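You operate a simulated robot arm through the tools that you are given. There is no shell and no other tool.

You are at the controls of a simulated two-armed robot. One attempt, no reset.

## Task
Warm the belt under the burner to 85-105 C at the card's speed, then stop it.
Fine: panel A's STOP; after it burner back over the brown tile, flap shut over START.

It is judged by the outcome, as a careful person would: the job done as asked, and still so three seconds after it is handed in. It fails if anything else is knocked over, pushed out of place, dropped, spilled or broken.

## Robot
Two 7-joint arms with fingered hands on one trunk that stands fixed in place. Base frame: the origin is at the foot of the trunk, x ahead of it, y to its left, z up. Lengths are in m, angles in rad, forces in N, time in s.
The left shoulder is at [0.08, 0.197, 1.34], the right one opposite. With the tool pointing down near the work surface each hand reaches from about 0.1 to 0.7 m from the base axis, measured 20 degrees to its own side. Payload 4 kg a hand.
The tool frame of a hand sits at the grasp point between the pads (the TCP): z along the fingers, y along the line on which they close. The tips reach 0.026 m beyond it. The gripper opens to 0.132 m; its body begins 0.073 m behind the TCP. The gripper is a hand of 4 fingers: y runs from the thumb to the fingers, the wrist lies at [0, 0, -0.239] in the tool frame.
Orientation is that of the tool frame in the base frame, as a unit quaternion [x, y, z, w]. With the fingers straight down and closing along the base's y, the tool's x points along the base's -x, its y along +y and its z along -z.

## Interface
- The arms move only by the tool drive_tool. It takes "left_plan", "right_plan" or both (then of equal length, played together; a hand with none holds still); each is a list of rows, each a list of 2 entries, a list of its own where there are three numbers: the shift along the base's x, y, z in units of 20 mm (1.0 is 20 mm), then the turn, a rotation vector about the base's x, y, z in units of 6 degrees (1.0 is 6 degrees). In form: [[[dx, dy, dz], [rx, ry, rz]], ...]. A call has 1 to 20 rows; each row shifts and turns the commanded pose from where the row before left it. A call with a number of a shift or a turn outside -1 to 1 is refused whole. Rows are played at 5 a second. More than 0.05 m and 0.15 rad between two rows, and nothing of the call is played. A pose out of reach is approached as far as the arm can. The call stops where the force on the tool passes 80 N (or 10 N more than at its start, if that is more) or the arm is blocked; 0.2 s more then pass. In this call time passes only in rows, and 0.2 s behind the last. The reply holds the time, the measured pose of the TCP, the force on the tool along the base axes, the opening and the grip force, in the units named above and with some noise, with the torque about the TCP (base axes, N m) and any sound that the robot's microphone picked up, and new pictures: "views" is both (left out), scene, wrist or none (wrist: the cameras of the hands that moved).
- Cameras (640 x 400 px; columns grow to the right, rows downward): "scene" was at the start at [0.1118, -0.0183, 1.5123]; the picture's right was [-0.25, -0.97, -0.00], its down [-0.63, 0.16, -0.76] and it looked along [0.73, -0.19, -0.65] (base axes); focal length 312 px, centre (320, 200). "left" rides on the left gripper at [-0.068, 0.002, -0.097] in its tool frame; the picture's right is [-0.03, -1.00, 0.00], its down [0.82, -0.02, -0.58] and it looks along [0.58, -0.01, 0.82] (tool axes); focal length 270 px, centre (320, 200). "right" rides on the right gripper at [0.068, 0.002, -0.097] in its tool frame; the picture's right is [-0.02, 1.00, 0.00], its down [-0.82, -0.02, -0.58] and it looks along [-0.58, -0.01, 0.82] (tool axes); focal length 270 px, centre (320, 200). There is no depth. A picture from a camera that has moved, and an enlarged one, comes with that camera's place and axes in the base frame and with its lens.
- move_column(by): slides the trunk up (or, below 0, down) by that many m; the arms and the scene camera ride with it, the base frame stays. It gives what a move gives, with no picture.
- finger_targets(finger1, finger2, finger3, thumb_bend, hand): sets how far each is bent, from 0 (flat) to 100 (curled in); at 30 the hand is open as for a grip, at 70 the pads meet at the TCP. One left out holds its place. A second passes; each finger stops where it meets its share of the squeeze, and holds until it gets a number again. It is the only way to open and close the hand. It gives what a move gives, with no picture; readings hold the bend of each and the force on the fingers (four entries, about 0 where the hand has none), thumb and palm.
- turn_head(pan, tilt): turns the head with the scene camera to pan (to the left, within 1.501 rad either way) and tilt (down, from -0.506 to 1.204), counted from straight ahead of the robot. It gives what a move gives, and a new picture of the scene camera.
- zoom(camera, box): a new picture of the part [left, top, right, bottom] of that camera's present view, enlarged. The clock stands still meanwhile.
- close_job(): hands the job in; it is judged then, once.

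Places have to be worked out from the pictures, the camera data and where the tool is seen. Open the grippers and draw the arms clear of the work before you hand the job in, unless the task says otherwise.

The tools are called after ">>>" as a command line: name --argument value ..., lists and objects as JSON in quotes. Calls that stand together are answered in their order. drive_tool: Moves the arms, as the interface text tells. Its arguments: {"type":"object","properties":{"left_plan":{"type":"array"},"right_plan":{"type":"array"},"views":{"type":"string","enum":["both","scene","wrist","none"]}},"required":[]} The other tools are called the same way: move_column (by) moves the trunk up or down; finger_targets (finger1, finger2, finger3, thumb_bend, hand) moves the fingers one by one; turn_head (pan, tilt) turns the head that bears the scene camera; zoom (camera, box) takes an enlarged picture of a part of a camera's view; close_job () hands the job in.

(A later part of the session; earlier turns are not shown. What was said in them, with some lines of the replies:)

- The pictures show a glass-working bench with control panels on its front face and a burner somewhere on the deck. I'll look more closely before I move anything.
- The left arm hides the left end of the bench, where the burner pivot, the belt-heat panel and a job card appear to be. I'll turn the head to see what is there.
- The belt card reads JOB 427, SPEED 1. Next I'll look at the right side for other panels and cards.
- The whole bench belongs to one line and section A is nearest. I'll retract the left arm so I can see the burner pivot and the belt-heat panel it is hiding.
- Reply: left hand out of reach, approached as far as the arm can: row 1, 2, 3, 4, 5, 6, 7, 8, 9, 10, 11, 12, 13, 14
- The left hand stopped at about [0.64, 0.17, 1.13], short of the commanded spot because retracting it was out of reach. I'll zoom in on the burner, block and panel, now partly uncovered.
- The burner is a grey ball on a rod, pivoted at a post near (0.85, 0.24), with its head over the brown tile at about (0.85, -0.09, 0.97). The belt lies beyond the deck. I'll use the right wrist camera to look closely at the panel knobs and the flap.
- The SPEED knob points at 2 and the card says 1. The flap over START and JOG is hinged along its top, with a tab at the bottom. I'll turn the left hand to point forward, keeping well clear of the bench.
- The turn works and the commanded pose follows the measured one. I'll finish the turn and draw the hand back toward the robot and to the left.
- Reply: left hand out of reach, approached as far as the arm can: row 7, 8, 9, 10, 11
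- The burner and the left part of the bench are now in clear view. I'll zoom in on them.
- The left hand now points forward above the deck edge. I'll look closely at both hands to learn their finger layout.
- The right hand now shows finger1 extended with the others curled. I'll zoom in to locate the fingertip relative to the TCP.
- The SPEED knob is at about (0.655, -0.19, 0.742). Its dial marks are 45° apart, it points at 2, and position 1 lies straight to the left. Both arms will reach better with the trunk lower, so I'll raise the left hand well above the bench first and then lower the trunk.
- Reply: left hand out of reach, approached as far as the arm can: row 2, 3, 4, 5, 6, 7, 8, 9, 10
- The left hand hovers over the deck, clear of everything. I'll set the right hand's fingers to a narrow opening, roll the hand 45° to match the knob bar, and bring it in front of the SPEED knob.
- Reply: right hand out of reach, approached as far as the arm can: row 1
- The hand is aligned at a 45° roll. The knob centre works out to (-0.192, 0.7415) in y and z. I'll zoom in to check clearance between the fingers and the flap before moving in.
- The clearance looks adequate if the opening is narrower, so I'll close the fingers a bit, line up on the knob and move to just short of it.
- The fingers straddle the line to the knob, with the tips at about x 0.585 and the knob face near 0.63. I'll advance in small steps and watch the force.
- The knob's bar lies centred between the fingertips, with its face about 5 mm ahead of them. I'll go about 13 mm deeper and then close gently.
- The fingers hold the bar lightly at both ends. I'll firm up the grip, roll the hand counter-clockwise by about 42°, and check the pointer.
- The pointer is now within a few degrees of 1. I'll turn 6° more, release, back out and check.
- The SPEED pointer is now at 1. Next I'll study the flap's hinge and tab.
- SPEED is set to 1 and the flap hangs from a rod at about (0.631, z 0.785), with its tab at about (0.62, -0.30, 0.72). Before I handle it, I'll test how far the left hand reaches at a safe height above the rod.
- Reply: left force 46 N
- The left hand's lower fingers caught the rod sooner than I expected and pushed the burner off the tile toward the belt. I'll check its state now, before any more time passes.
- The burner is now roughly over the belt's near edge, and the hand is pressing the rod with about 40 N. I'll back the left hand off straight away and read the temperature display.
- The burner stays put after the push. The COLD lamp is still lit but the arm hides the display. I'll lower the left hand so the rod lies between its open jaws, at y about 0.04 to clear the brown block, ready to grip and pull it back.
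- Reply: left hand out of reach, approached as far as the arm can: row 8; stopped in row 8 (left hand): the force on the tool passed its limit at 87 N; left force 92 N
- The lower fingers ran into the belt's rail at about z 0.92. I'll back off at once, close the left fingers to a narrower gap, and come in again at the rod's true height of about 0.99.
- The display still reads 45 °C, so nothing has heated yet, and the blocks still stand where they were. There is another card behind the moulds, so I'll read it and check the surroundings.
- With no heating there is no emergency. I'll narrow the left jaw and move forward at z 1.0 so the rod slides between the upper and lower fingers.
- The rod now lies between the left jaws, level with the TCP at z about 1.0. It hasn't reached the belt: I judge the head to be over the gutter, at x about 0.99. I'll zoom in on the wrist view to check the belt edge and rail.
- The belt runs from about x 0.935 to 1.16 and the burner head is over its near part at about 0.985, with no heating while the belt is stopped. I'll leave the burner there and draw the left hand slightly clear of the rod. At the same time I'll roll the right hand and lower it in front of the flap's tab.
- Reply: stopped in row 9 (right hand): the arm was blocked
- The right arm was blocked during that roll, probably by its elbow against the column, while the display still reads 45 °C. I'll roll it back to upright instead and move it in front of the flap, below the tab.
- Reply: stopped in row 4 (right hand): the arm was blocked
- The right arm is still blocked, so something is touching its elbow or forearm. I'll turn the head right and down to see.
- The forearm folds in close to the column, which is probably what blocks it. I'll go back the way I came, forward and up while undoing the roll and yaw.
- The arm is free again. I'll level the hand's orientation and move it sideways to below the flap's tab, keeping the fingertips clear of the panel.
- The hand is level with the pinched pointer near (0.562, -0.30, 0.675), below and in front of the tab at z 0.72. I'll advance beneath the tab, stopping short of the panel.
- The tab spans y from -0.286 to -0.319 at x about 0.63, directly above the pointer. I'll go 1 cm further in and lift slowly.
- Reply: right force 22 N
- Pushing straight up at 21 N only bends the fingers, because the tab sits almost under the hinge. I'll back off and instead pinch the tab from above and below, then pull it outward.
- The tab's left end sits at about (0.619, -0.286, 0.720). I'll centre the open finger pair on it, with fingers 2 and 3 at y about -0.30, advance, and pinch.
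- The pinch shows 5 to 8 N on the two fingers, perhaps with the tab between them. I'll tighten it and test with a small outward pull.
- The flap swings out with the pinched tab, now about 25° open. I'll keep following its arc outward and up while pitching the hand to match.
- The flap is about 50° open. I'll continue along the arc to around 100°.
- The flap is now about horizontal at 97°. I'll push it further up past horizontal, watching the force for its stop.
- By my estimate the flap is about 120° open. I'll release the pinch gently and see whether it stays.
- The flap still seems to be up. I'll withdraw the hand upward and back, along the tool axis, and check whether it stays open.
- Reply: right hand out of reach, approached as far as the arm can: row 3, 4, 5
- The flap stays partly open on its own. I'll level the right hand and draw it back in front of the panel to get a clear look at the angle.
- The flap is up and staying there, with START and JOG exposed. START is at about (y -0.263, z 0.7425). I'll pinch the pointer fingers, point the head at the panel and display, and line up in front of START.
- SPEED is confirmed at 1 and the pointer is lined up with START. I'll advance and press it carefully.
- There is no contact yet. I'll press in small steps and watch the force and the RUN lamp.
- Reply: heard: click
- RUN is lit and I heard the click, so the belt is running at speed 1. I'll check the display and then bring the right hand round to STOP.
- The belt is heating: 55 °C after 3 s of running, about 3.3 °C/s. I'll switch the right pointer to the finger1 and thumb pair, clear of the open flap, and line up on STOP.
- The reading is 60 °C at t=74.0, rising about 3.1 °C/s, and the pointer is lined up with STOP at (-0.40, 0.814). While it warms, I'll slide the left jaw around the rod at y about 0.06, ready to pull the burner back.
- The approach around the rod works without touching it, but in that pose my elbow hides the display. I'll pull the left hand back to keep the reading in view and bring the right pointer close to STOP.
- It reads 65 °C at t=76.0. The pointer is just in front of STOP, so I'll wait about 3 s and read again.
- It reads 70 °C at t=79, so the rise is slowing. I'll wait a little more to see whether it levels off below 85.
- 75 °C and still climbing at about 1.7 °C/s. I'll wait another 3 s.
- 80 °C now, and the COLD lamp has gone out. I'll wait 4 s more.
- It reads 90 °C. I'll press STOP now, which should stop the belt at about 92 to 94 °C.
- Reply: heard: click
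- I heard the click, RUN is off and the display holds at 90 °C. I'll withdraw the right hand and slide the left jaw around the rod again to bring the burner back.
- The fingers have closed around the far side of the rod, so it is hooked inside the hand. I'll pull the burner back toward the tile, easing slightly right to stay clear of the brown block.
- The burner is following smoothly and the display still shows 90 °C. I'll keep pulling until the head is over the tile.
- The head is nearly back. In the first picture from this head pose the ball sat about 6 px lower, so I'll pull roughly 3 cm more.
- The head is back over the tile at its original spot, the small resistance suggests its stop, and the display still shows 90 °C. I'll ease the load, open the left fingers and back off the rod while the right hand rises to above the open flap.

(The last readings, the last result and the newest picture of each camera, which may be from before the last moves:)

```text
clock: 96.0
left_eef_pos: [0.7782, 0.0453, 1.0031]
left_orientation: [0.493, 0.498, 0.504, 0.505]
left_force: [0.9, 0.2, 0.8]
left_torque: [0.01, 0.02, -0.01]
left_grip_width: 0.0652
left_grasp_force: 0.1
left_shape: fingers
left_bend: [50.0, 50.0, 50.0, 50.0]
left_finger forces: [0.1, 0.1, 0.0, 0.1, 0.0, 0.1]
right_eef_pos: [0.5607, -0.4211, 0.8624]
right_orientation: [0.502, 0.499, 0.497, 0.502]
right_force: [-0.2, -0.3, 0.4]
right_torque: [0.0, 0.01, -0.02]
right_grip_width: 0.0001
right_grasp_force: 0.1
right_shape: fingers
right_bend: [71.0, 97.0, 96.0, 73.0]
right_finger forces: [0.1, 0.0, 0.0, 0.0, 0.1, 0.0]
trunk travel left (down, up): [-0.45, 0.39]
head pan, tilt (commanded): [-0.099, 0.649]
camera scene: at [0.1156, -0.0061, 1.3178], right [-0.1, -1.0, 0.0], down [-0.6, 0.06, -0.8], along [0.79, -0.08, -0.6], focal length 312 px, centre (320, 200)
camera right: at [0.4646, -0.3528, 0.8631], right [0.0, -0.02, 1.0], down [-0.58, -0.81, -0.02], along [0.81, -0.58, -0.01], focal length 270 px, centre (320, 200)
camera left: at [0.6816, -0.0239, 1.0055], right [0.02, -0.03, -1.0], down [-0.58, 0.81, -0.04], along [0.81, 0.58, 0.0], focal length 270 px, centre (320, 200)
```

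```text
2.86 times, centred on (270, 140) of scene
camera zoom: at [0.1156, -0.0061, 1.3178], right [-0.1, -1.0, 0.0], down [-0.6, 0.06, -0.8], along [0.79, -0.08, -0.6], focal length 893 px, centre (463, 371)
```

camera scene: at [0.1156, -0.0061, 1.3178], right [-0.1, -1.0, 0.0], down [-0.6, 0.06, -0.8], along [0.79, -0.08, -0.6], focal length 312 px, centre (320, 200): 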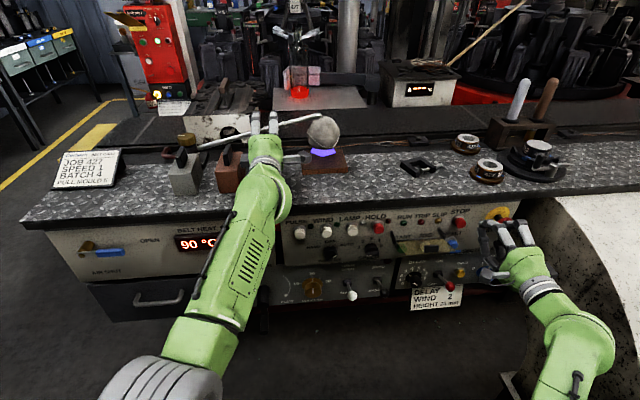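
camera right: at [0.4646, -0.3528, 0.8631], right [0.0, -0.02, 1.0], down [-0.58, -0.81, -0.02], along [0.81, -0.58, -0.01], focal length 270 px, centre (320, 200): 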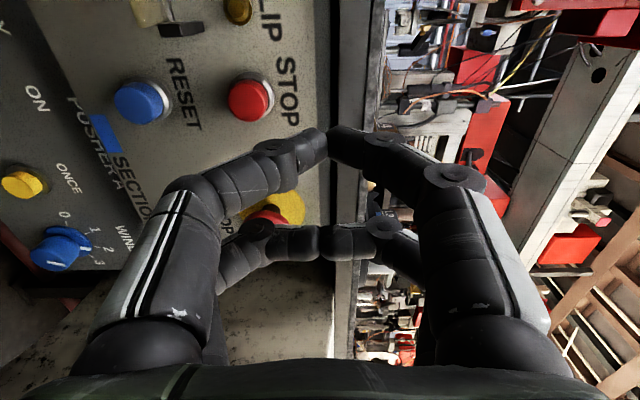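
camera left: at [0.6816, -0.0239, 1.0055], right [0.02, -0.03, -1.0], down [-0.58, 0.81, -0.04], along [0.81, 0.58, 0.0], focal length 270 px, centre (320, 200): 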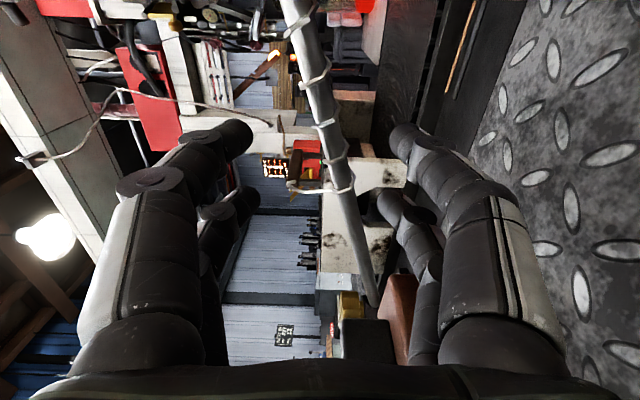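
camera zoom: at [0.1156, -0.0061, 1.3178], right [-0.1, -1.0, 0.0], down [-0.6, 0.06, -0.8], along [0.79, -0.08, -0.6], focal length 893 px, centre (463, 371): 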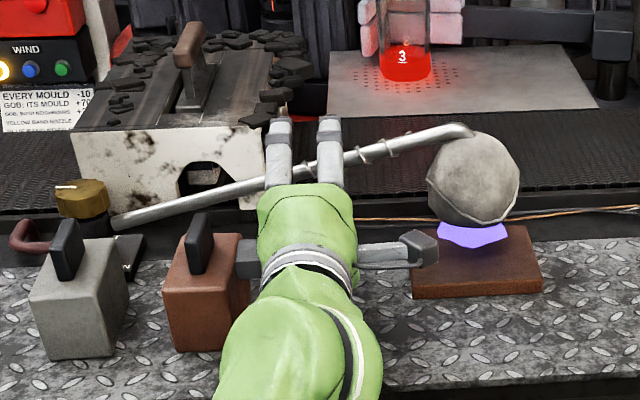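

The burner rests over the tile exactly as in the first pictures, with 90 °C shown. I'll lift the left hand clear and move the right pointer above the open flap, to the right of its tab.

>>> drive_tool --left_plan '[[[-0.3, -0.2, 0.8], [0, 0, 0]], [[-0.6, -0.2, 0.8], [0, 0, 0]], [[-0.8, -0.2, 0.8], [0, 0, 0]], [[-0.8, 0, 0.8], [0, 0, 0]]]' --right_plan '[[[0.1, 0.8, 0], [0, 0, 0]], [[0.1, 0.8, 0], [0, 0, 0]], [[0.1, 0.8, 0], [0, 0, 0]], [[0.1, 0.75, 0], [0, 0, 0]]]' --views "both"

>>> zoom --camera "scene" --box '[360, 190, 500, 300]'

>>> zoom --camera "right" --box '[180, 0, 480, 250]'

```text
clock: 97.0
left_eef_pos: [0.7538, 0.0231, 1.0695]
left_orientation: [0.493, 0.498, 0.503, 0.506]
left_force: [-0.3, 0.0, -0.2]
left_torque: [0.0, -0.02, -0.01]
left_grip_width: 0.0654
left_grasp_force: 0.0
left_shape: fingers
left_bend: [50.0, 50.0, 50.0, 50.0]
left_finger forces: [0.0, 0.0, 0.0, 0.0, 0.0, 0.0]
left hand out of reach, approached as far as the arm can: row 2, 3
right_eef_pos: [0.5654, -0.3565, 0.8641]
right_orientation: [0.501, 0.499, 0.498, 0.503]
right_force: [-0.7, -0.3, 0.4]
right_torque: [-0.03, 0.0, 0.0]
right_grip_width: 0.0
right_grasp_force: 0.0
right_shape: fingers
right_bend: [71.0, 97.0, 96.0, 73.0]
right_finger forces: [0.0, 0.1, 0.1, 0.1, 0.0, 0.0]
trunk travel left (down, up): [-0.45, 0.39]
head pan, tilt (commanded): [-0.099, 0.649]
camera scene: at [0.1151, -0.0055, 1.3179], right [-0.1, -1.0, 0.0], down [-0.6, 0.06, -0.8], along [0.79, -0.08, -0.6], focal length 312 px, centre (320, 200)
camera right: at [0.4701, -0.288, 0.8638], right [0.0, -0.02, 1.0], down [-0.58, -0.81, -0.02], along [0.81, -0.58, -0.01], focal length 270 px, centre (320, 200)
camera left: at [0.6563, -0.0454, 1.071], right [0.02, -0.03, -1.0], down [-0.58, 0.81, -0.04], along [0.81, 0.58, 0.0], focal length 270 px, centre (320, 200)
```

scene: 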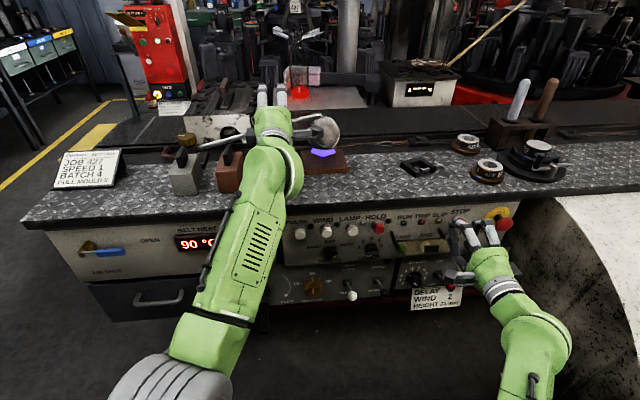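
right: 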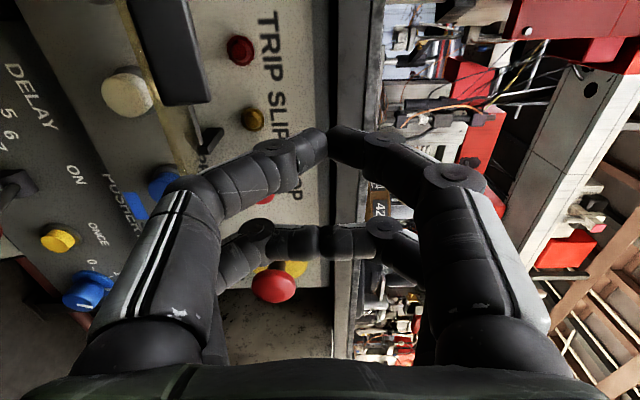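
left: 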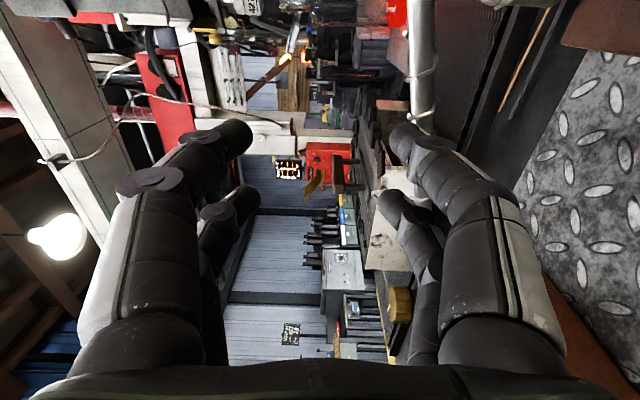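

```text
3.64 times, centred on (430, 245) of scene
camera zoom: at [0.1151, -0.0055, 1.3179], right [-0.1, -1.0, 0.0], down [-0.6, 0.06, -0.8], along [0.79, -0.08, -0.6], focal length 1136 px, centre (-80, 36)
```

zoom: 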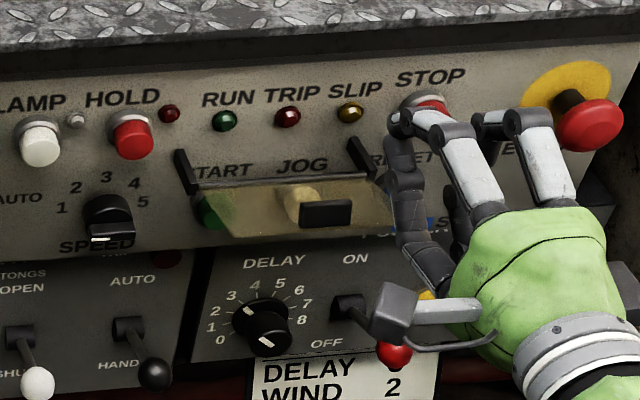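

```text
1.60 times, centred on (330, 125) of right
camera zoom: at [0.4701, -0.288, 0.8638], right [0.0, -0.02, 1.0], down [-0.58, -0.81, -0.02], along [0.81, -0.58, -0.01], focal length 432 px, centre (304, 320)
```

zoom: 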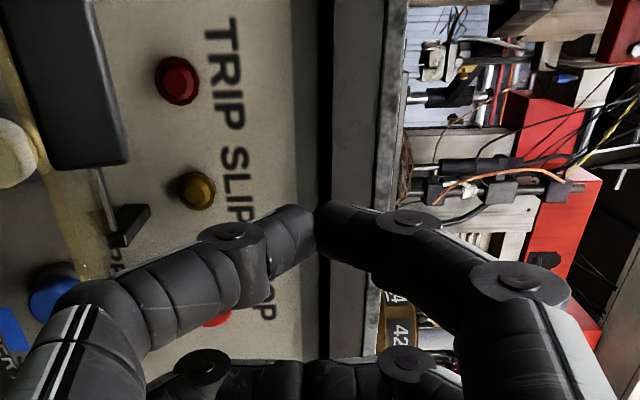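

The flap sits about horizontal with the pointer above its outer edge, right of the tab. I'll press down gently to close it.

>>> drive_tool --right_plan '[[[0, -0.15, -0.8], [0, 0, 0]], [[0, 0, -0.8], [0, 0, 0]], [[0, 0, -0.8], [0, 0, 0]], [[0, 0, -0.8], [0, 0, 0]]]' --views "both"

>>> zoom --camera "scene" --box '[360, 190, 500, 300]'

```text
clock: 98.0
left_eef_pos: [0.7538, 0.0232, 1.069]
left_orientation: [0.494, 0.498, 0.503, 0.505]
left_force: [0.2, -0.3, 0.8]
left_torque: [-0.03, 0.02, 0.01]
left_grip_width: 0.0654
left_grasp_force: 0.1
left_shape: fingers
left_bend: [50.0, 50.0, 50.0, 50.0]
left_finger forces: [0.1, 0.0, 0.0, 0.1, 0.1, 0.0]
right_eef_pos: [0.5683, -0.361, 0.7981]
right_orientation: [0.502, 0.498, 0.498, 0.502]
right_force: [0.7, -0.9, -0.5]
right_torque: [0.01, 0.0, -0.02]
right_grip_width: 0.0
right_grasp_force: 0.1
right_shape: fingers
right_bend: [71.0, 97.0, 96.0, 73.0]
right_finger forces: [0.0, 0.0, 0.0, 0.1, 0.0, 0.0]
trunk travel left (down, up): [-0.45, 0.39]
head pan, tilt (commanded): [-0.099, 0.649]
camera scene: at [0.1163, -0.0062, 1.3178], right [-0.1, -1.0, 0.0], down [-0.6, 0.06, -0.8], along [0.79, -0.08, -0.6], focal length 312 px, centre (320, 200)
camera right: at [0.472, -0.2921, 0.7995], right [0.0, -0.02, 1.0], down [-0.58, -0.81, -0.02], along [0.81, -0.58, -0.01], focal length 270 px, centre (320, 200)
```

scene: 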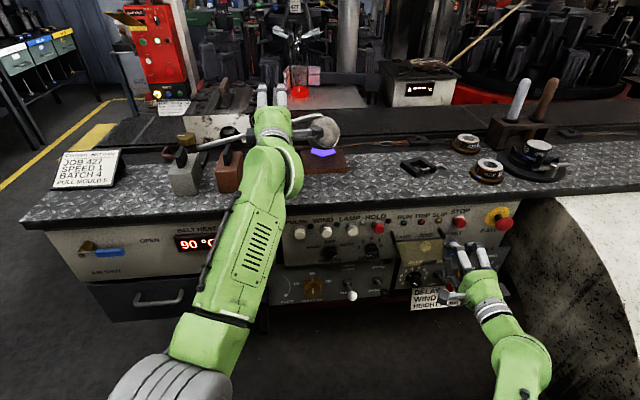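
right: 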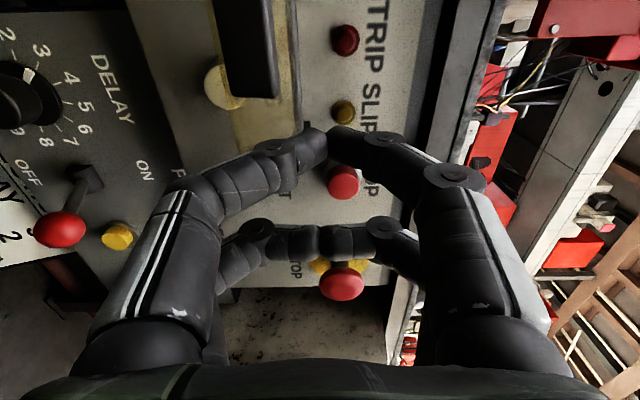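

```text
3.64 times, centred on (430, 245) of scene
camera zoom: at [0.1163, -0.0062, 1.3178], right [-0.1, -1.0, 0.0], down [-0.6, 0.06, -0.8], along [0.79, -0.08, -0.6], focal length 1136 px, centre (-80, 36)
```

zoom: 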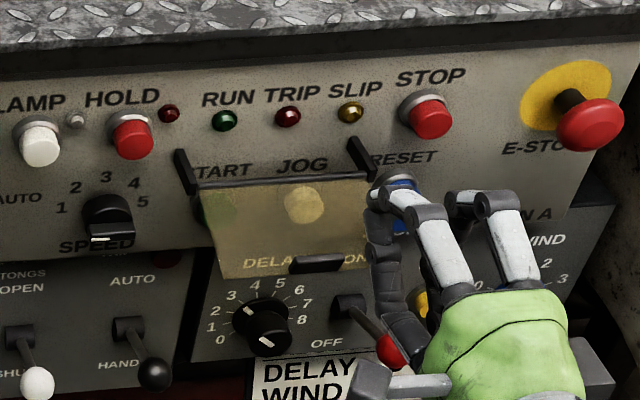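

The flap is coming down and is now roughly half open. I'll keep lowering and then push it inward at the bottom.

>>> drive_tool --right_plan '[[[0, 0, -0.8], [0, 0, 0]], [[0, 0, -0.8], [0, 0, 0]], [[0, 0, -0.8], [0, 0, 0]], [[0.5, 0, 0], [0, 0, 0]]]' --views "both"

>>> zoom --camera "scene" --box '[360, 190, 500, 300]'

>>> zoom --camera "right" --box '[180, 0, 480, 250]'

```text
clock: 99.0
left_eef_pos: [0.7548, 0.0237, 1.0696]
left_orientation: [0.494, 0.498, 0.503, 0.505]
left_force: [0.6, 0.7, -0.4]
left_torque: [-0.03, 0.01, 0.0]
left_grip_width: 0.0652
left_grasp_force: 0.1
left_shape: fingers
left_bend: [50.0, 50.0, 50.0, 50.0]
left_finger forces: [0.1, 0.1, 0.1, 0.1, 0.1, 0.0]
right_eef_pos: [0.58, -0.3605, 0.7499]
right_orientation: [0.501, 0.499, 0.498, 0.502]
right_force: [0.8, 0.4, -0.8]
right_torque: [0.01, -0.02, 0.0]
right_grip_width: 0.0003
right_grasp_force: 0.0
right_shape: fingers
right_bend: [71.0, 97.0, 96.0, 73.0]
right_finger forces: [0.0, 0.0, 0.1, 0.0, 0.1, 0.0]
trunk travel left (down, up): [-0.45, 0.39]
head pan, tilt (commanded): [-0.099, 0.649]
camera scene: at [0.1167, -0.0063, 1.3177], right [-0.1, -1.0, 0.0], down [-0.6, 0.06, -0.8], along [0.79, -0.08, -0.6], focal length 312 px, centre (320, 200)
camera right: at [0.483, -0.2923, 0.751], right [0.0, -0.02, 1.0], down [-0.58, -0.81, -0.02], along [0.81, -0.58, -0.02], focal length 270 px, centre (320, 200)
```

scene: 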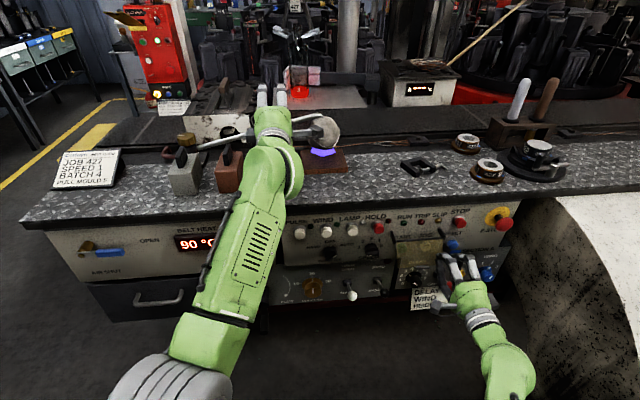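
right: 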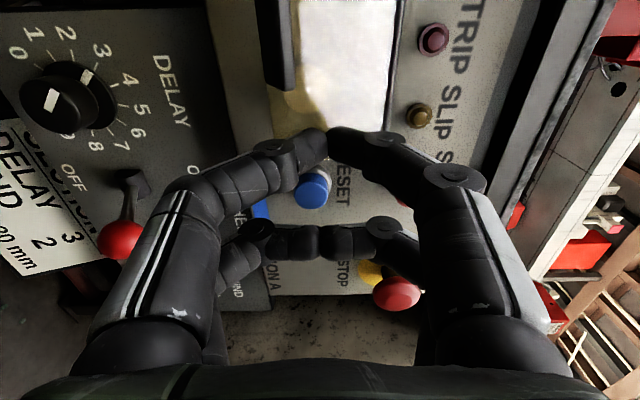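

```text
3.64 times, centred on (430, 245) of scene
camera zoom: at [0.1167, -0.0063, 1.3177], right [-0.1, -1.0, 0.0], down [-0.6, 0.06, -0.8], along [0.79, -0.08, -0.6], focal length 1136 px, centre (-80, 36)
```

zoom: 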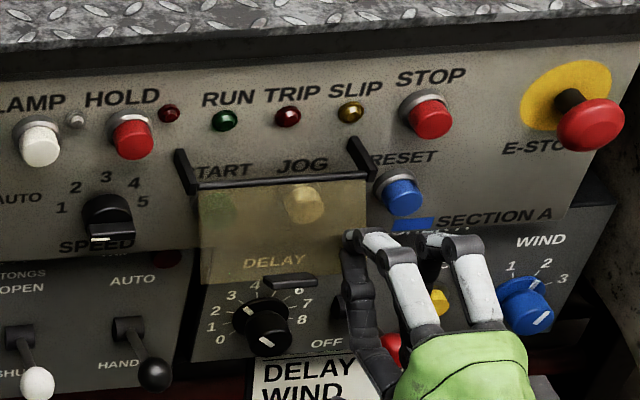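

```text
1.60 times, centred on (330, 125) of right
camera zoom: at [0.483, -0.2923, 0.751], right [0.0, -0.02, 1.0], down [-0.58, -0.81, -0.02], along [0.81, -0.58, -0.02], focal length 432 px, centre (304, 320)
```

zoom: 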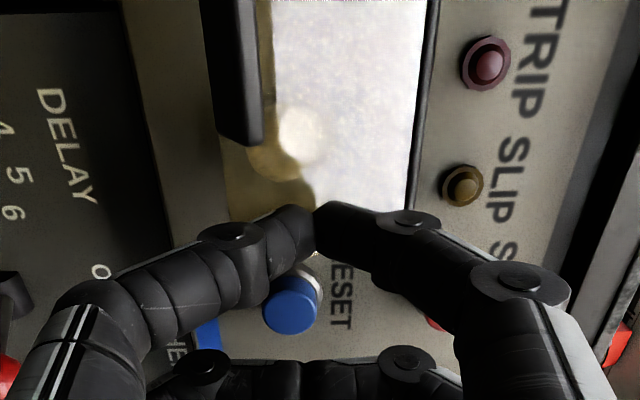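

The flap is about 25° from closed. I'll push inward near its lower right corner, checking the force.

>>> drive_tool --right_plan '[[[0.3, 0.1, -0.6], [0, 0, 0]], [[0.5, 0.1, 0], [0, 0, 0]], [[0.5, 0, 0], [0, 0, 0]]]' --views "scene"

>>> zoom --camera "scene" --box '[360, 190, 500, 300]'

```text
clock: 99.8
left_eef_pos: [0.7531, 0.0222, 1.0686]
left_orientation: [0.493, 0.498, 0.503, 0.505]
left_force: [-0.4, 0.1, 0.2]
left_torque: [-0.02, 0.03, -0.05]
left_grip_width: 0.0653
left_grasp_force: 0.2
left_shape: fingers
left_bend: [50.0, 50.0, 50.0, 50.0]
left_finger forces: [0.0, 0.0, 0.0, 0.0, 0.0, 0.1]
right_eef_pos: [0.6031, -0.357, 0.7381]
right_orientation: [0.501, 0.498, 0.498, 0.502]
right_force: [-2.4, -0.1, 0.8]
right_torque: [0.05, 0.01, 0.06]
right_grip_width: 0.0
right_grasp_force: 0.1
right_shape: fingers
right_bend: [72.0, 97.0, 96.0, 73.0]
right_finger forces: [0.1, 0.0, 0.0, 0.1, 0.1, 0.0]
trunk travel left (down, up): [-0.45, 0.39]
head pan, tilt (commanded): [-0.099, 0.649]
camera scene: at [0.1152, -0.0061, 1.3179], right [-0.1, -0.99, 0.0], down [-0.6, 0.06, -0.8], along [0.79, -0.08, -0.6], focal length 312 px, centre (320, 200)
```

scene: 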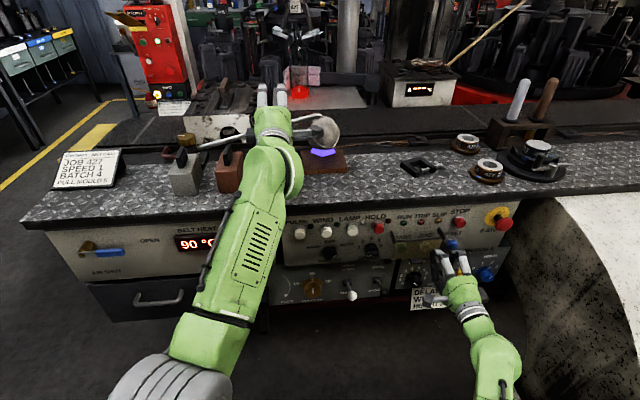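

```text
3.64 times, centred on (430, 245) of scene
camera zoom: at [0.1152, -0.0061, 1.3179], right [-0.1, -0.99, 0.0], down [-0.6, 0.06, -0.8], along [0.79, -0.08, -0.6], focal length 1136 px, centre (-80, 36)
```

zoom: 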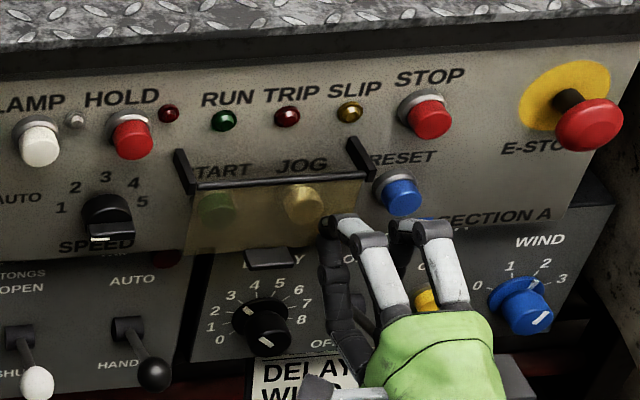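

The flap appears shut, with its tab back at its original place. I'll give it a small firming push and then withdraw the right hand.

>>> drive_tool --right_plan '[[[0.25, 0, 0], [0, 0, 0]], [[-0.8, 0, 0], [0, 0, 0]], [[-1, 0, 0], [0, 0, 0]], [[-1, 0, 0], [0, 0, 0]], [[-1, 0, 0], [0, 0, 0]]]' --views "both"

>>> zoom --camera "scene" --box '[360, 190, 500, 300]'

>>> zoom --camera "scene" --box '[150, 200, 300, 290]'

```text
clock: 101.0
left_eef_pos: [0.7551, 0.0242, 1.0696]
left_orientation: [0.494, 0.498, 0.504, 0.505]
left_force: [-0.1, 0.4, -0.9]
left_torque: [0.01, 0.02, 0.03]
left_grip_width: 0.0654
left_grasp_force: 0.0
left_shape: fingers
left_bend: [50.0, 50.0, 50.0, 50.0]
left_finger forces: [0.1, 0.0, 0.1, 0.0, 0.1, 0.0]
right_eef_pos: [0.5328, -0.3568, 0.738]
right_orientation: [0.502, 0.499, 0.497, 0.502]
right_force: [0.6, 0.7, 0.8]
right_torque: [0.02, -0.02, 0.0]
right_grip_width: 0.0001
right_grasp_force: 0.1
right_shape: fingers
right_bend: [72.0, 97.0, 96.0, 73.0]
right_finger forces: [0.0, 0.0, 0.1, 0.1, 0.0, 0.1]
trunk travel left (down, up): [-0.45, 0.39]
head pan, tilt (commanded): [-0.099, 0.649]
camera scene: at [0.1157, -0.0059, 1.3178], right [-0.1, -1.0, 0.0], down [-0.6, 0.06, -0.8], along [0.79, -0.08, -0.6], focal length 312 px, centre (320, 200)
camera right: at [0.4364, -0.2871, 0.7394], right [0.0, -0.02, 1.0], down [-0.58, -0.81, -0.02], along [0.81, -0.58, -0.01], focal length 270 px, centre (320, 200)
```

scene: 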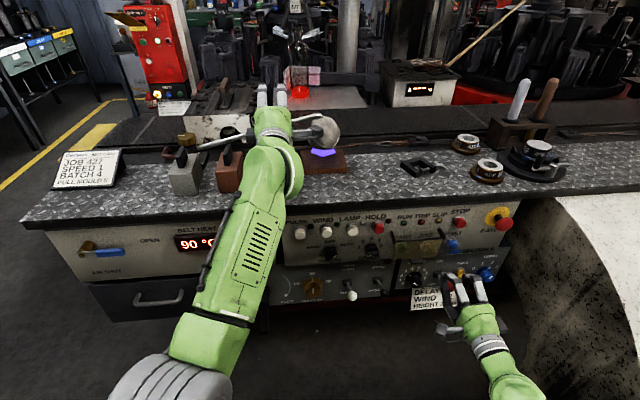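
right: 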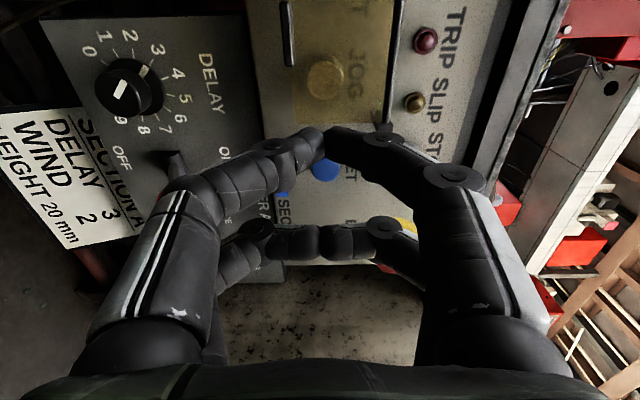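

```text
3.64 times, centred on (430, 245) of scene
camera zoom: at [0.1157, -0.0059, 1.3178], right [-0.1, -1.0, 0.0], down [-0.6, 0.06, -0.8], along [0.79, -0.08, -0.6], focal length 1136 px, centre (-80, 36)
```

zoom: 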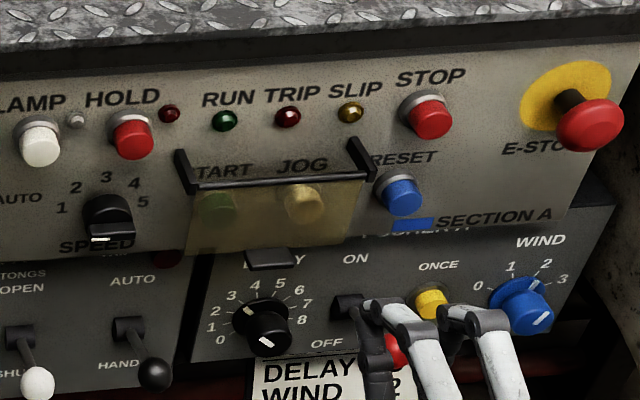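

```text
4.27 times, centred on (225, 245) of scene
camera zoom: at [0.1157, -0.0059, 1.3178], right [-0.1, -1.0, 0.0], down [-0.6, 0.06, -0.8], along [0.79, -0.08, -0.6], focal length 1334 px, centre (725, 8)
```

zoom: 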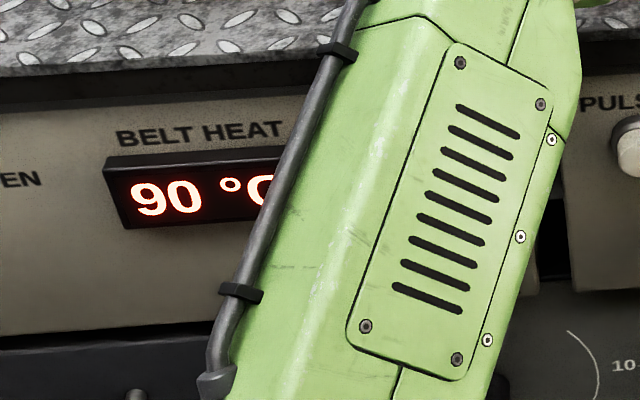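

The flap is shut over START, RUN is off and the display steadily shows 90 °C. I'll draw the right hand back, open it, and raise the trunk so the left hand lifts clear of the bench.

>>> drive_tool --right_plan '[[[-1, 0.1, 0], [0, 0, 0]], [[-1, 0.2, 0], [0, 0, 0]], [[-1, 0.3, 0], [0, 0, 0]], [[-1, 0.3, 0], [0, 0, 0]], [[-1, 0.3, 0], [0, 0, 0]]]' --views "none"

>>> finger_targets --hand "right" --finger1 30 --finger2 30 --finger3 30 --thumb_bend 30

>>> move_column --by 0.15

>>> zoom --camera "scene" --box '[0, 0, 640, 400]'

```text
clock: 102.2
left_eef_pos: [0.762, 0.0186, 1.0634]
left_orientation: [0.497, 0.499, 0.503, 0.501]
left_force: [0.5, 0.8, 0.0]
left_torque: [0.03, 0.01, 0.0]
left_grip_width: 0.0653
left_grasp_force: 0.0
left_shape: fingers
left_bend: [50.0, 50.0, 50.0, 50.0]
left_finger forces: [0.1, 0.1, 0.0, 0.0, 0.0, 0.1]
right_eef_pos: [0.4417, -0.3372, 0.736]
right_orientation: [0.501, 0.5, 0.496, 0.503]
right_force: [0.0, 0.4, -0.6]
right_torque: [0.0, 0.01, -0.02]
right_grip_width: 0.0
right_grasp_force: 0.1
right_shape: fingers
right_bend: [72.0, 97.0, 96.0, 73.0]
right_finger forces: [0.1, 0.0, 0.0, 0.0, 0.0, 0.0]
trunk travel left (down, up): [-0.45, 0.39]
head pan, tilt (commanded): [-0.099, 0.649]
```

```text
clock: 103.2
left_eef_pos: [0.7615, 0.0204, 1.0623]
left_orientation: [0.496, 0.5, 0.502, 0.502]
left_force: [-0.4, 0.3, -0.2]
left_torque: [0.01, 0.0, 0.0]
left_grip_width: 0.0654
left_grasp_force: 0.0
left_shape: fingers
left_bend: [50.0, 50.0, 50.0, 50.0]
left_finger forces: [0.0, 0.0, 0.0, 0.0, 0.1, 0.0]
right_eef_pos: [0.4413, -0.3365, 0.7344]
right_orientation: [0.502, 0.5, 0.496, 0.502]
right_force: [-0.8, 0.4, 0.7]
right_torque: [0.0, 0.01, 0.01]
right_grip_width: 0.1323
right_grasp_force: 0.0
right_shape: fingers
right_bend: [30.0, 30.0, 30.0, 30.0]
right_finger forces: [0.1, 0.0, 0.0, 0.0, 0.0, 0.0]
trunk travel left (down, up): [-0.45, 0.39]
head pan, tilt (commanded): [-0.099, 0.649]
```

```text
clock: 104.9
left_eef_pos: [0.7618, 0.0235, 1.2136]
left_orientation: [0.496, 0.5, 0.502, 0.502]
left_force: [-0.9, -0.7, 0.2]
left_torque: [0.0, 0.0, 0.02]
left_grip_width: 0.0653
left_grasp_force: 0.1
left_shape: fingers
left_bend: [50.0, 50.0, 50.0, 50.0]
left_finger forces: [0.0, 0.1, 0.0, 0.1, 0.0, 0.0]
right_eef_pos: [0.4417, -0.3337, 0.8888]
right_orientation: [0.5, 0.501, 0.496, 0.503]
right_force: [0.0, 0.6, 0.2]
right_torque: [0.0, 0.03, -0.02]
right_grip_width: 0.1324
right_grasp_force: 0.1
right_shape: fingers
right_bend: [30.0, 30.0, 30.0, 30.0]
right_finger forces: [0.0, 0.1, 0.1, 0.0, 0.0, 0.1]
trunk travel left (down, up): [-0.6, 0.24]
head pan, tilt (commanded): [-0.099, 0.649]
```

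```text
1.00 times, centred on (320, 200) of scene (not enlarged: the box is as wide or as high as the picture)
camera zoom: at [0.1256, -0.0068, 1.4677], right [-0.1, -1.0, 0.0], down [-0.61, 0.06, -0.79], along [0.79, -0.08, -0.61], focal length 312 px, centre (320, 200)
```

zoom: 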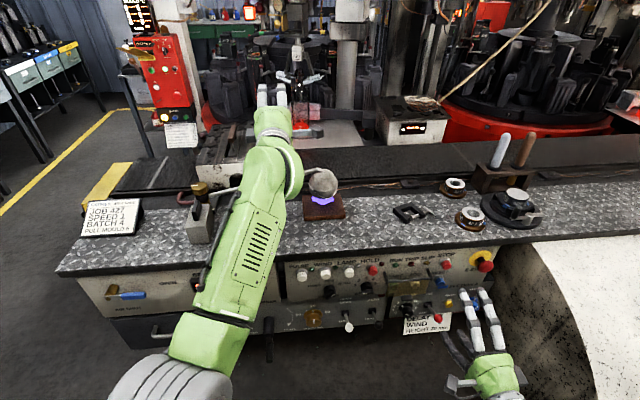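

Both hands are clear of the work. I'll ease the right arm forward off its fold, open the left hand, and bring the left arm back in front of the bench.

>>> finger_targets --hand "left" --finger1 30 --finger2 30 --finger3 30 --thumb_bend 30

>>> drive_tool --left_plan '[[[-0.3, 0.8, 0], [0, 0, 0]], [[-0.5, 0.8, 0], [0, 0, 0]], [[-0.7, 0.8, 0], [0, 0, 0]], [[-0.8, 0.8, 0], [0, 0, 0]], [[-0.8, 0.8, 0], [0, 0, 0]], [[-0.8, 0.8, -0.2], [0, 0, 0]], [[-0.8, 0.8, -0.2], [0, 0, 0]], [[-0.8, 0.8, -0.2], [0, 0, 0]]]' --right_plan '[[[0.5, 0, 0], [0, 0, 0]], [[0.5, 0, 0], [0, 0, 0]], [[0.5, 0, 0], [0, 0, 0]], [[0, 0, 0], [0, 0, 0]], [[0, 0, 0], [0, 0, 0]], [[0, 0, 0], [0, 0, 0]], [[0, 0, 0], [0, 0, 0]], [[0, 0, 0], [0, 0, 0]]]' --views "scene"

```text
clock: 105.9
left_eef_pos: [0.7622, 0.0216, 1.2142]
left_orientation: [0.495, 0.5, 0.502, 0.503]
left_force: [-0.2, 0.8, 0.1]
left_torque: [0.04, 0.01, -0.03]
left_grip_width: 0.1326
left_grasp_force: 0.2
left_shape: fingers
left_bend: [30.0, 30.0, 30.0, 30.0]
left_finger forces: [0.1, 0.0, 0.1, 0.0, 0.0, 0.1]
right_eef_pos: [0.4416, -0.3341, 0.8869]
right_orientation: [0.501, 0.502, 0.495, 0.503]
right_force: [0.2, 0.4, -0.5]
right_torque: [0.01, 0.04, 0.01]
right_grip_width: 0.1323
right_grasp_force: 0.0
right_shape: fingers
right_bend: [30.0, 30.0, 30.0, 30.0]
right_finger forces: [0.0, 0.0, 0.1, 0.0, 0.1, 0.0]
trunk travel left (down, up): [-0.6, 0.24]
head pan, tilt (commanded): [-0.099, 0.649]
```

```text
clock: 107.7
left_eef_pos: [0.6602, 0.115, 1.1712]
left_orientation: [0.489, 0.501, 0.507, 0.504]
left_force: [-0.2, -0.4, 0.9]
left_torque: [0.03, 0.03, -0.01]
left_grip_width: 0.1323
left_grasp_force: 0.0
left_shape: fingers
left_bend: [30.0, 30.0, 30.0, 30.0]
left_finger forces: [0.0, 0.1, 0.0, 0.0, 0.1, 0.0]
left hand out of reach, approached as far as the arm can: row 5, 6, 7, 8
right_eef_pos: [0.4658, -0.3307, 0.8859]
right_orientation: [0.503, 0.499, 0.496, 0.502]
right_force: [-1.0, -0.4, 0.3]
right_torque: [-0.01, -0.01, -0.01]
right_grip_width: 0.1324
right_grasp_force: 0.1
right_shape: fingers
right_bend: [30.0, 30.0, 30.0, 30.0]
right_finger forces: [0.0, 0.0, 0.0, 0.1, 0.0, 0.0]
trunk travel left (down, up): [-0.6, 0.24]
head pan, tilt (commanded): [-0.099, 0.649]
camera scene: at [0.1201, -0.0046, 1.4675], right [-0.1, -1.0, 0.0], down [-0.6, 0.06, -0.79], along [0.79, -0.08, -0.61], focal length 312 px, centre (320, 200)
```

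scene: 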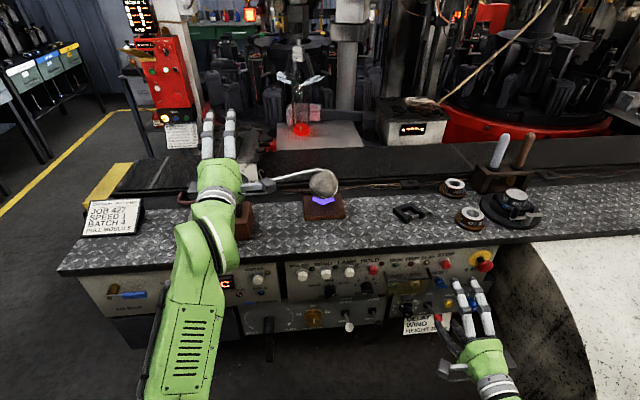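

The left hand is now well above and near the front of the bench. I'll bring it fully in front of the deck edge and check the final state.

>>> drive_tool --left_plan '[[[-0.7, 0.5, -0.7], [0, 0, 0]], [[-0.7, 0.5, -0.7], [0, 0, 0]], [[-0.7, 0.5, -0.8], [0, 0, 0]], [[-0.7, 0.5, -0.8], [0, 0, 0]], [[-0.7, 0.5, -0.8], [0, 0, 0]], [[-0.7, 0.5, -0.8], [0, 0, 0]]]' --views "scene"

>>> zoom --camera "scene" --box '[60, 120, 380, 320]'

>>> zoom --camera "scene" --box '[280, 220, 520, 370]'

```text
clock: 109.1
left_eef_pos: [0.5757, 0.1718, 1.0785]
left_orientation: [0.494, 0.499, 0.503, 0.504]
left_force: [0.6, 0.0, 0.2]
left_torque: [0.05, 0.02, 0.04]
left_grip_width: 0.1326
left_grasp_force: 0.2
left_shape: fingers
left_bend: [30.0, 30.0, 30.0, 30.0]
left_finger forces: [0.0, 0.1, 0.1, 0.0, 0.0, 0.0]
right_eef_pos: [0.4666, -0.3308, 0.8861]
right_orientation: [0.503, 0.499, 0.497, 0.501]
right_force: [-0.1, 0.4, 0.9]
right_torque: [-0.02, -0.01, 0.0]
right_grip_width: 0.1325
right_grasp_force: 0.0
right_shape: fingers
right_bend: [30.0, 30.0, 30.0, 30.0]
right_finger forces: [0.0, 0.0, 0.0, 0.0, 0.0, 0.1]
trunk travel left (down, up): [-0.6, 0.24]
head pan, tilt (commanded): [-0.099, 0.649]
camera scene: at [0.12, -0.0048, 1.4674], right [-0.1, -1.0, 0.0], down [-0.6, 0.06, -0.79], along [0.79, -0.08, -0.61], focal length 312 px, centre (320, 200)
```

scene: 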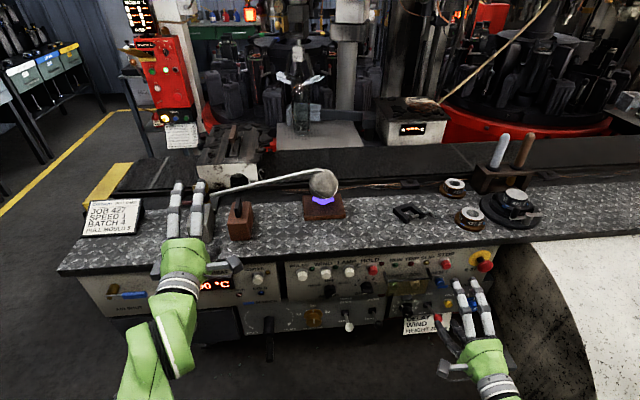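

```text
2.00 times, centred on (220, 220) of scene
camera zoom: at [0.12, -0.0048, 1.4674], right [-0.1, -1.0, 0.0], down [-0.6, 0.06, -0.79], along [0.79, -0.08, -0.61], focal length 625 px, centre (520, 160)
```

zoom: 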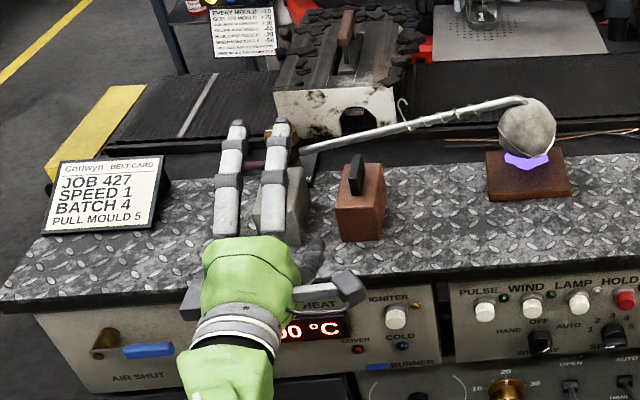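

```text
2.67 times, centred on (400, 295) of scene
camera zoom: at [0.12, -0.0048, 1.4674], right [-0.1, -1.0, 0.0], down [-0.6, 0.06, -0.79], along [0.79, -0.08, -0.61], focal length 833 px, centre (107, -53)
```

zoom: 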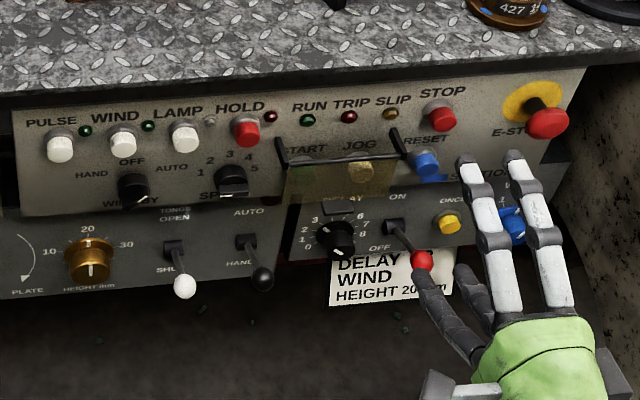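

The burner sits over the tile centre, the flap is shut, RUN is off and both hands are open and clear. I'll shift the left hand a little more to the left to confirm the reading and that the belt is at rest.

>>> drive_tool --left_plan '[[[-0.3, 0.8, -0.2], [0, 0, 0]], [[-0.3, 0.8, -0.2], [0, 0, 0]], [[-0.3, 0.8, -0.2], [0, 0, 0]], [[-0.3, 0.8, -0.2], [0, 0, 0]], [[-0.3, 0.8, -0.2], [0, 0, 0]]]' --views "scene"

>>> zoom --camera "scene" --box '[60, 120, 380, 320]'

>>> zoom --camera "scene" --box '[370, 240, 470, 320]'

```text
clock: 110.3
left_eef_pos: [0.5745, 0.1791, 1.0779]
left_orientation: [0.491, 0.501, 0.504, 0.504]
left_force: [-0.3, -1.2, 0.0]
left_torque: [0.02, 0.0, -0.01]
left_grip_width: 0.1326
left_grasp_force: 0.0
left_shape: fingers
left_bend: [30.0, 30.0, 30.0, 30.0]
left_finger forces: [0.0, 0.0, 0.0, 0.1, 0.0, 0.0]
left hand out of reach, approached as far as the arm can: row 1, 2, 3, 4, 5
right_eef_pos: [0.466, -0.331, 0.886]
right_orientation: [0.502, 0.5, 0.498, 0.501]
right_force: [-0.2, 0.1, 0.7]
right_torque: [0.0, -0.02, -0.02]
right_grip_width: 0.1325
right_grasp_force: 0.0
right_shape: fingers
right_bend: [30.0, 30.0, 30.0, 30.0]
right_finger forces: [0.1, 0.0, 0.1, 0.0, 0.0, 0.0]
trunk travel left (down, up): [-0.6, 0.24]
head pan, tilt (commanded): [-0.099, 0.649]
camera scene: at [0.12, -0.005, 1.4674], right [-0.1, -1.0, 0.0], down [-0.6, 0.06, -0.79], along [0.79, -0.08, -0.61], focal length 312 px, centre (320, 200)
```

scene: 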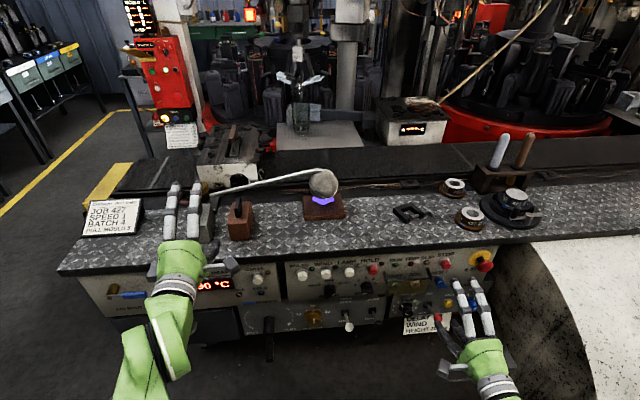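

```text
2.00 times, centred on (220, 220) of scene
camera zoom: at [0.12, -0.005, 1.4674], right [-0.1, -1.0, 0.0], down [-0.6, 0.06, -0.79], along [0.79, -0.08, -0.61], focal length 625 px, centre (520, 160)
```

zoom: 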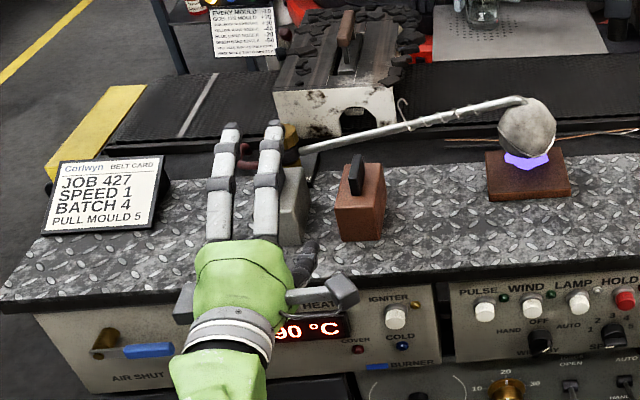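

```text
5.00 times, centred on (420, 280) of scene
camera zoom: at [0.12, -0.005, 1.4674], right [-0.1, -1.0, 0.0], down [-0.6, 0.06, -0.79], along [0.79, -0.08, -0.61], focal length 1563 px, centre (-180, -200)
```

zoom: 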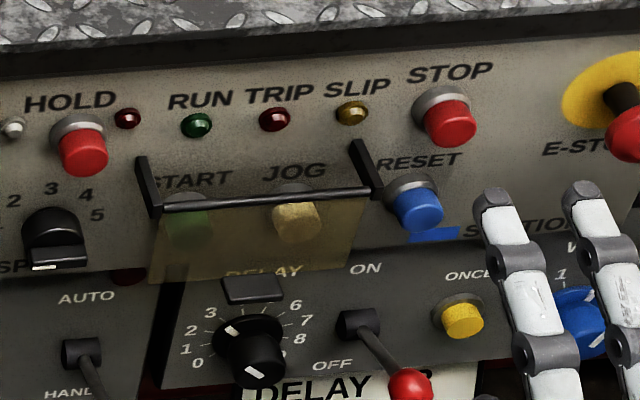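

Everything checks out:
- **Belt:** the display holds at 90 °C, RUN is off, and the belt's stripe is in the same place as before.
- **Burner and flap:** the burner is over the brown tile and the flap is shut over START.
- **Speed and arms:** SPEED is at 1, and both hands are open and clear.

I'm handing the job in.

>>> close_job

```text
The job is handed in.
```

I warmed the belt to 90 °C at the card's speed (SPEED 1), then stopped it with panel A's STOP and handed the job in. No result has come back yet.

When I handed in:
- **Belt:** stopped with RUN off. The display has held 90 °C since I pressed STOP.
- **Burner:** back over the centre of the brown tile.
- **Flap:** shut over START.
- **Arms:** both hands open and clear of the bench.

A few things didn't go to plan:
- **Burner moved early:** while I was testing the left arm's reach, it knocked the burner off the tile and over the stopped belt. The display stayed at 45 °C until I pressed START.
- **Rail hit:** the left fingers then hit the belt's rail at about 88 N. I saw no damage.
- **Right arm blocked:** the right arm was blocked partway through a roll, probably by its own elbow against the trunk. I backed it out.

In the last pictures the blocks, cards and switches were all where they had been. Only SPEED had changed, from 2 to 1.
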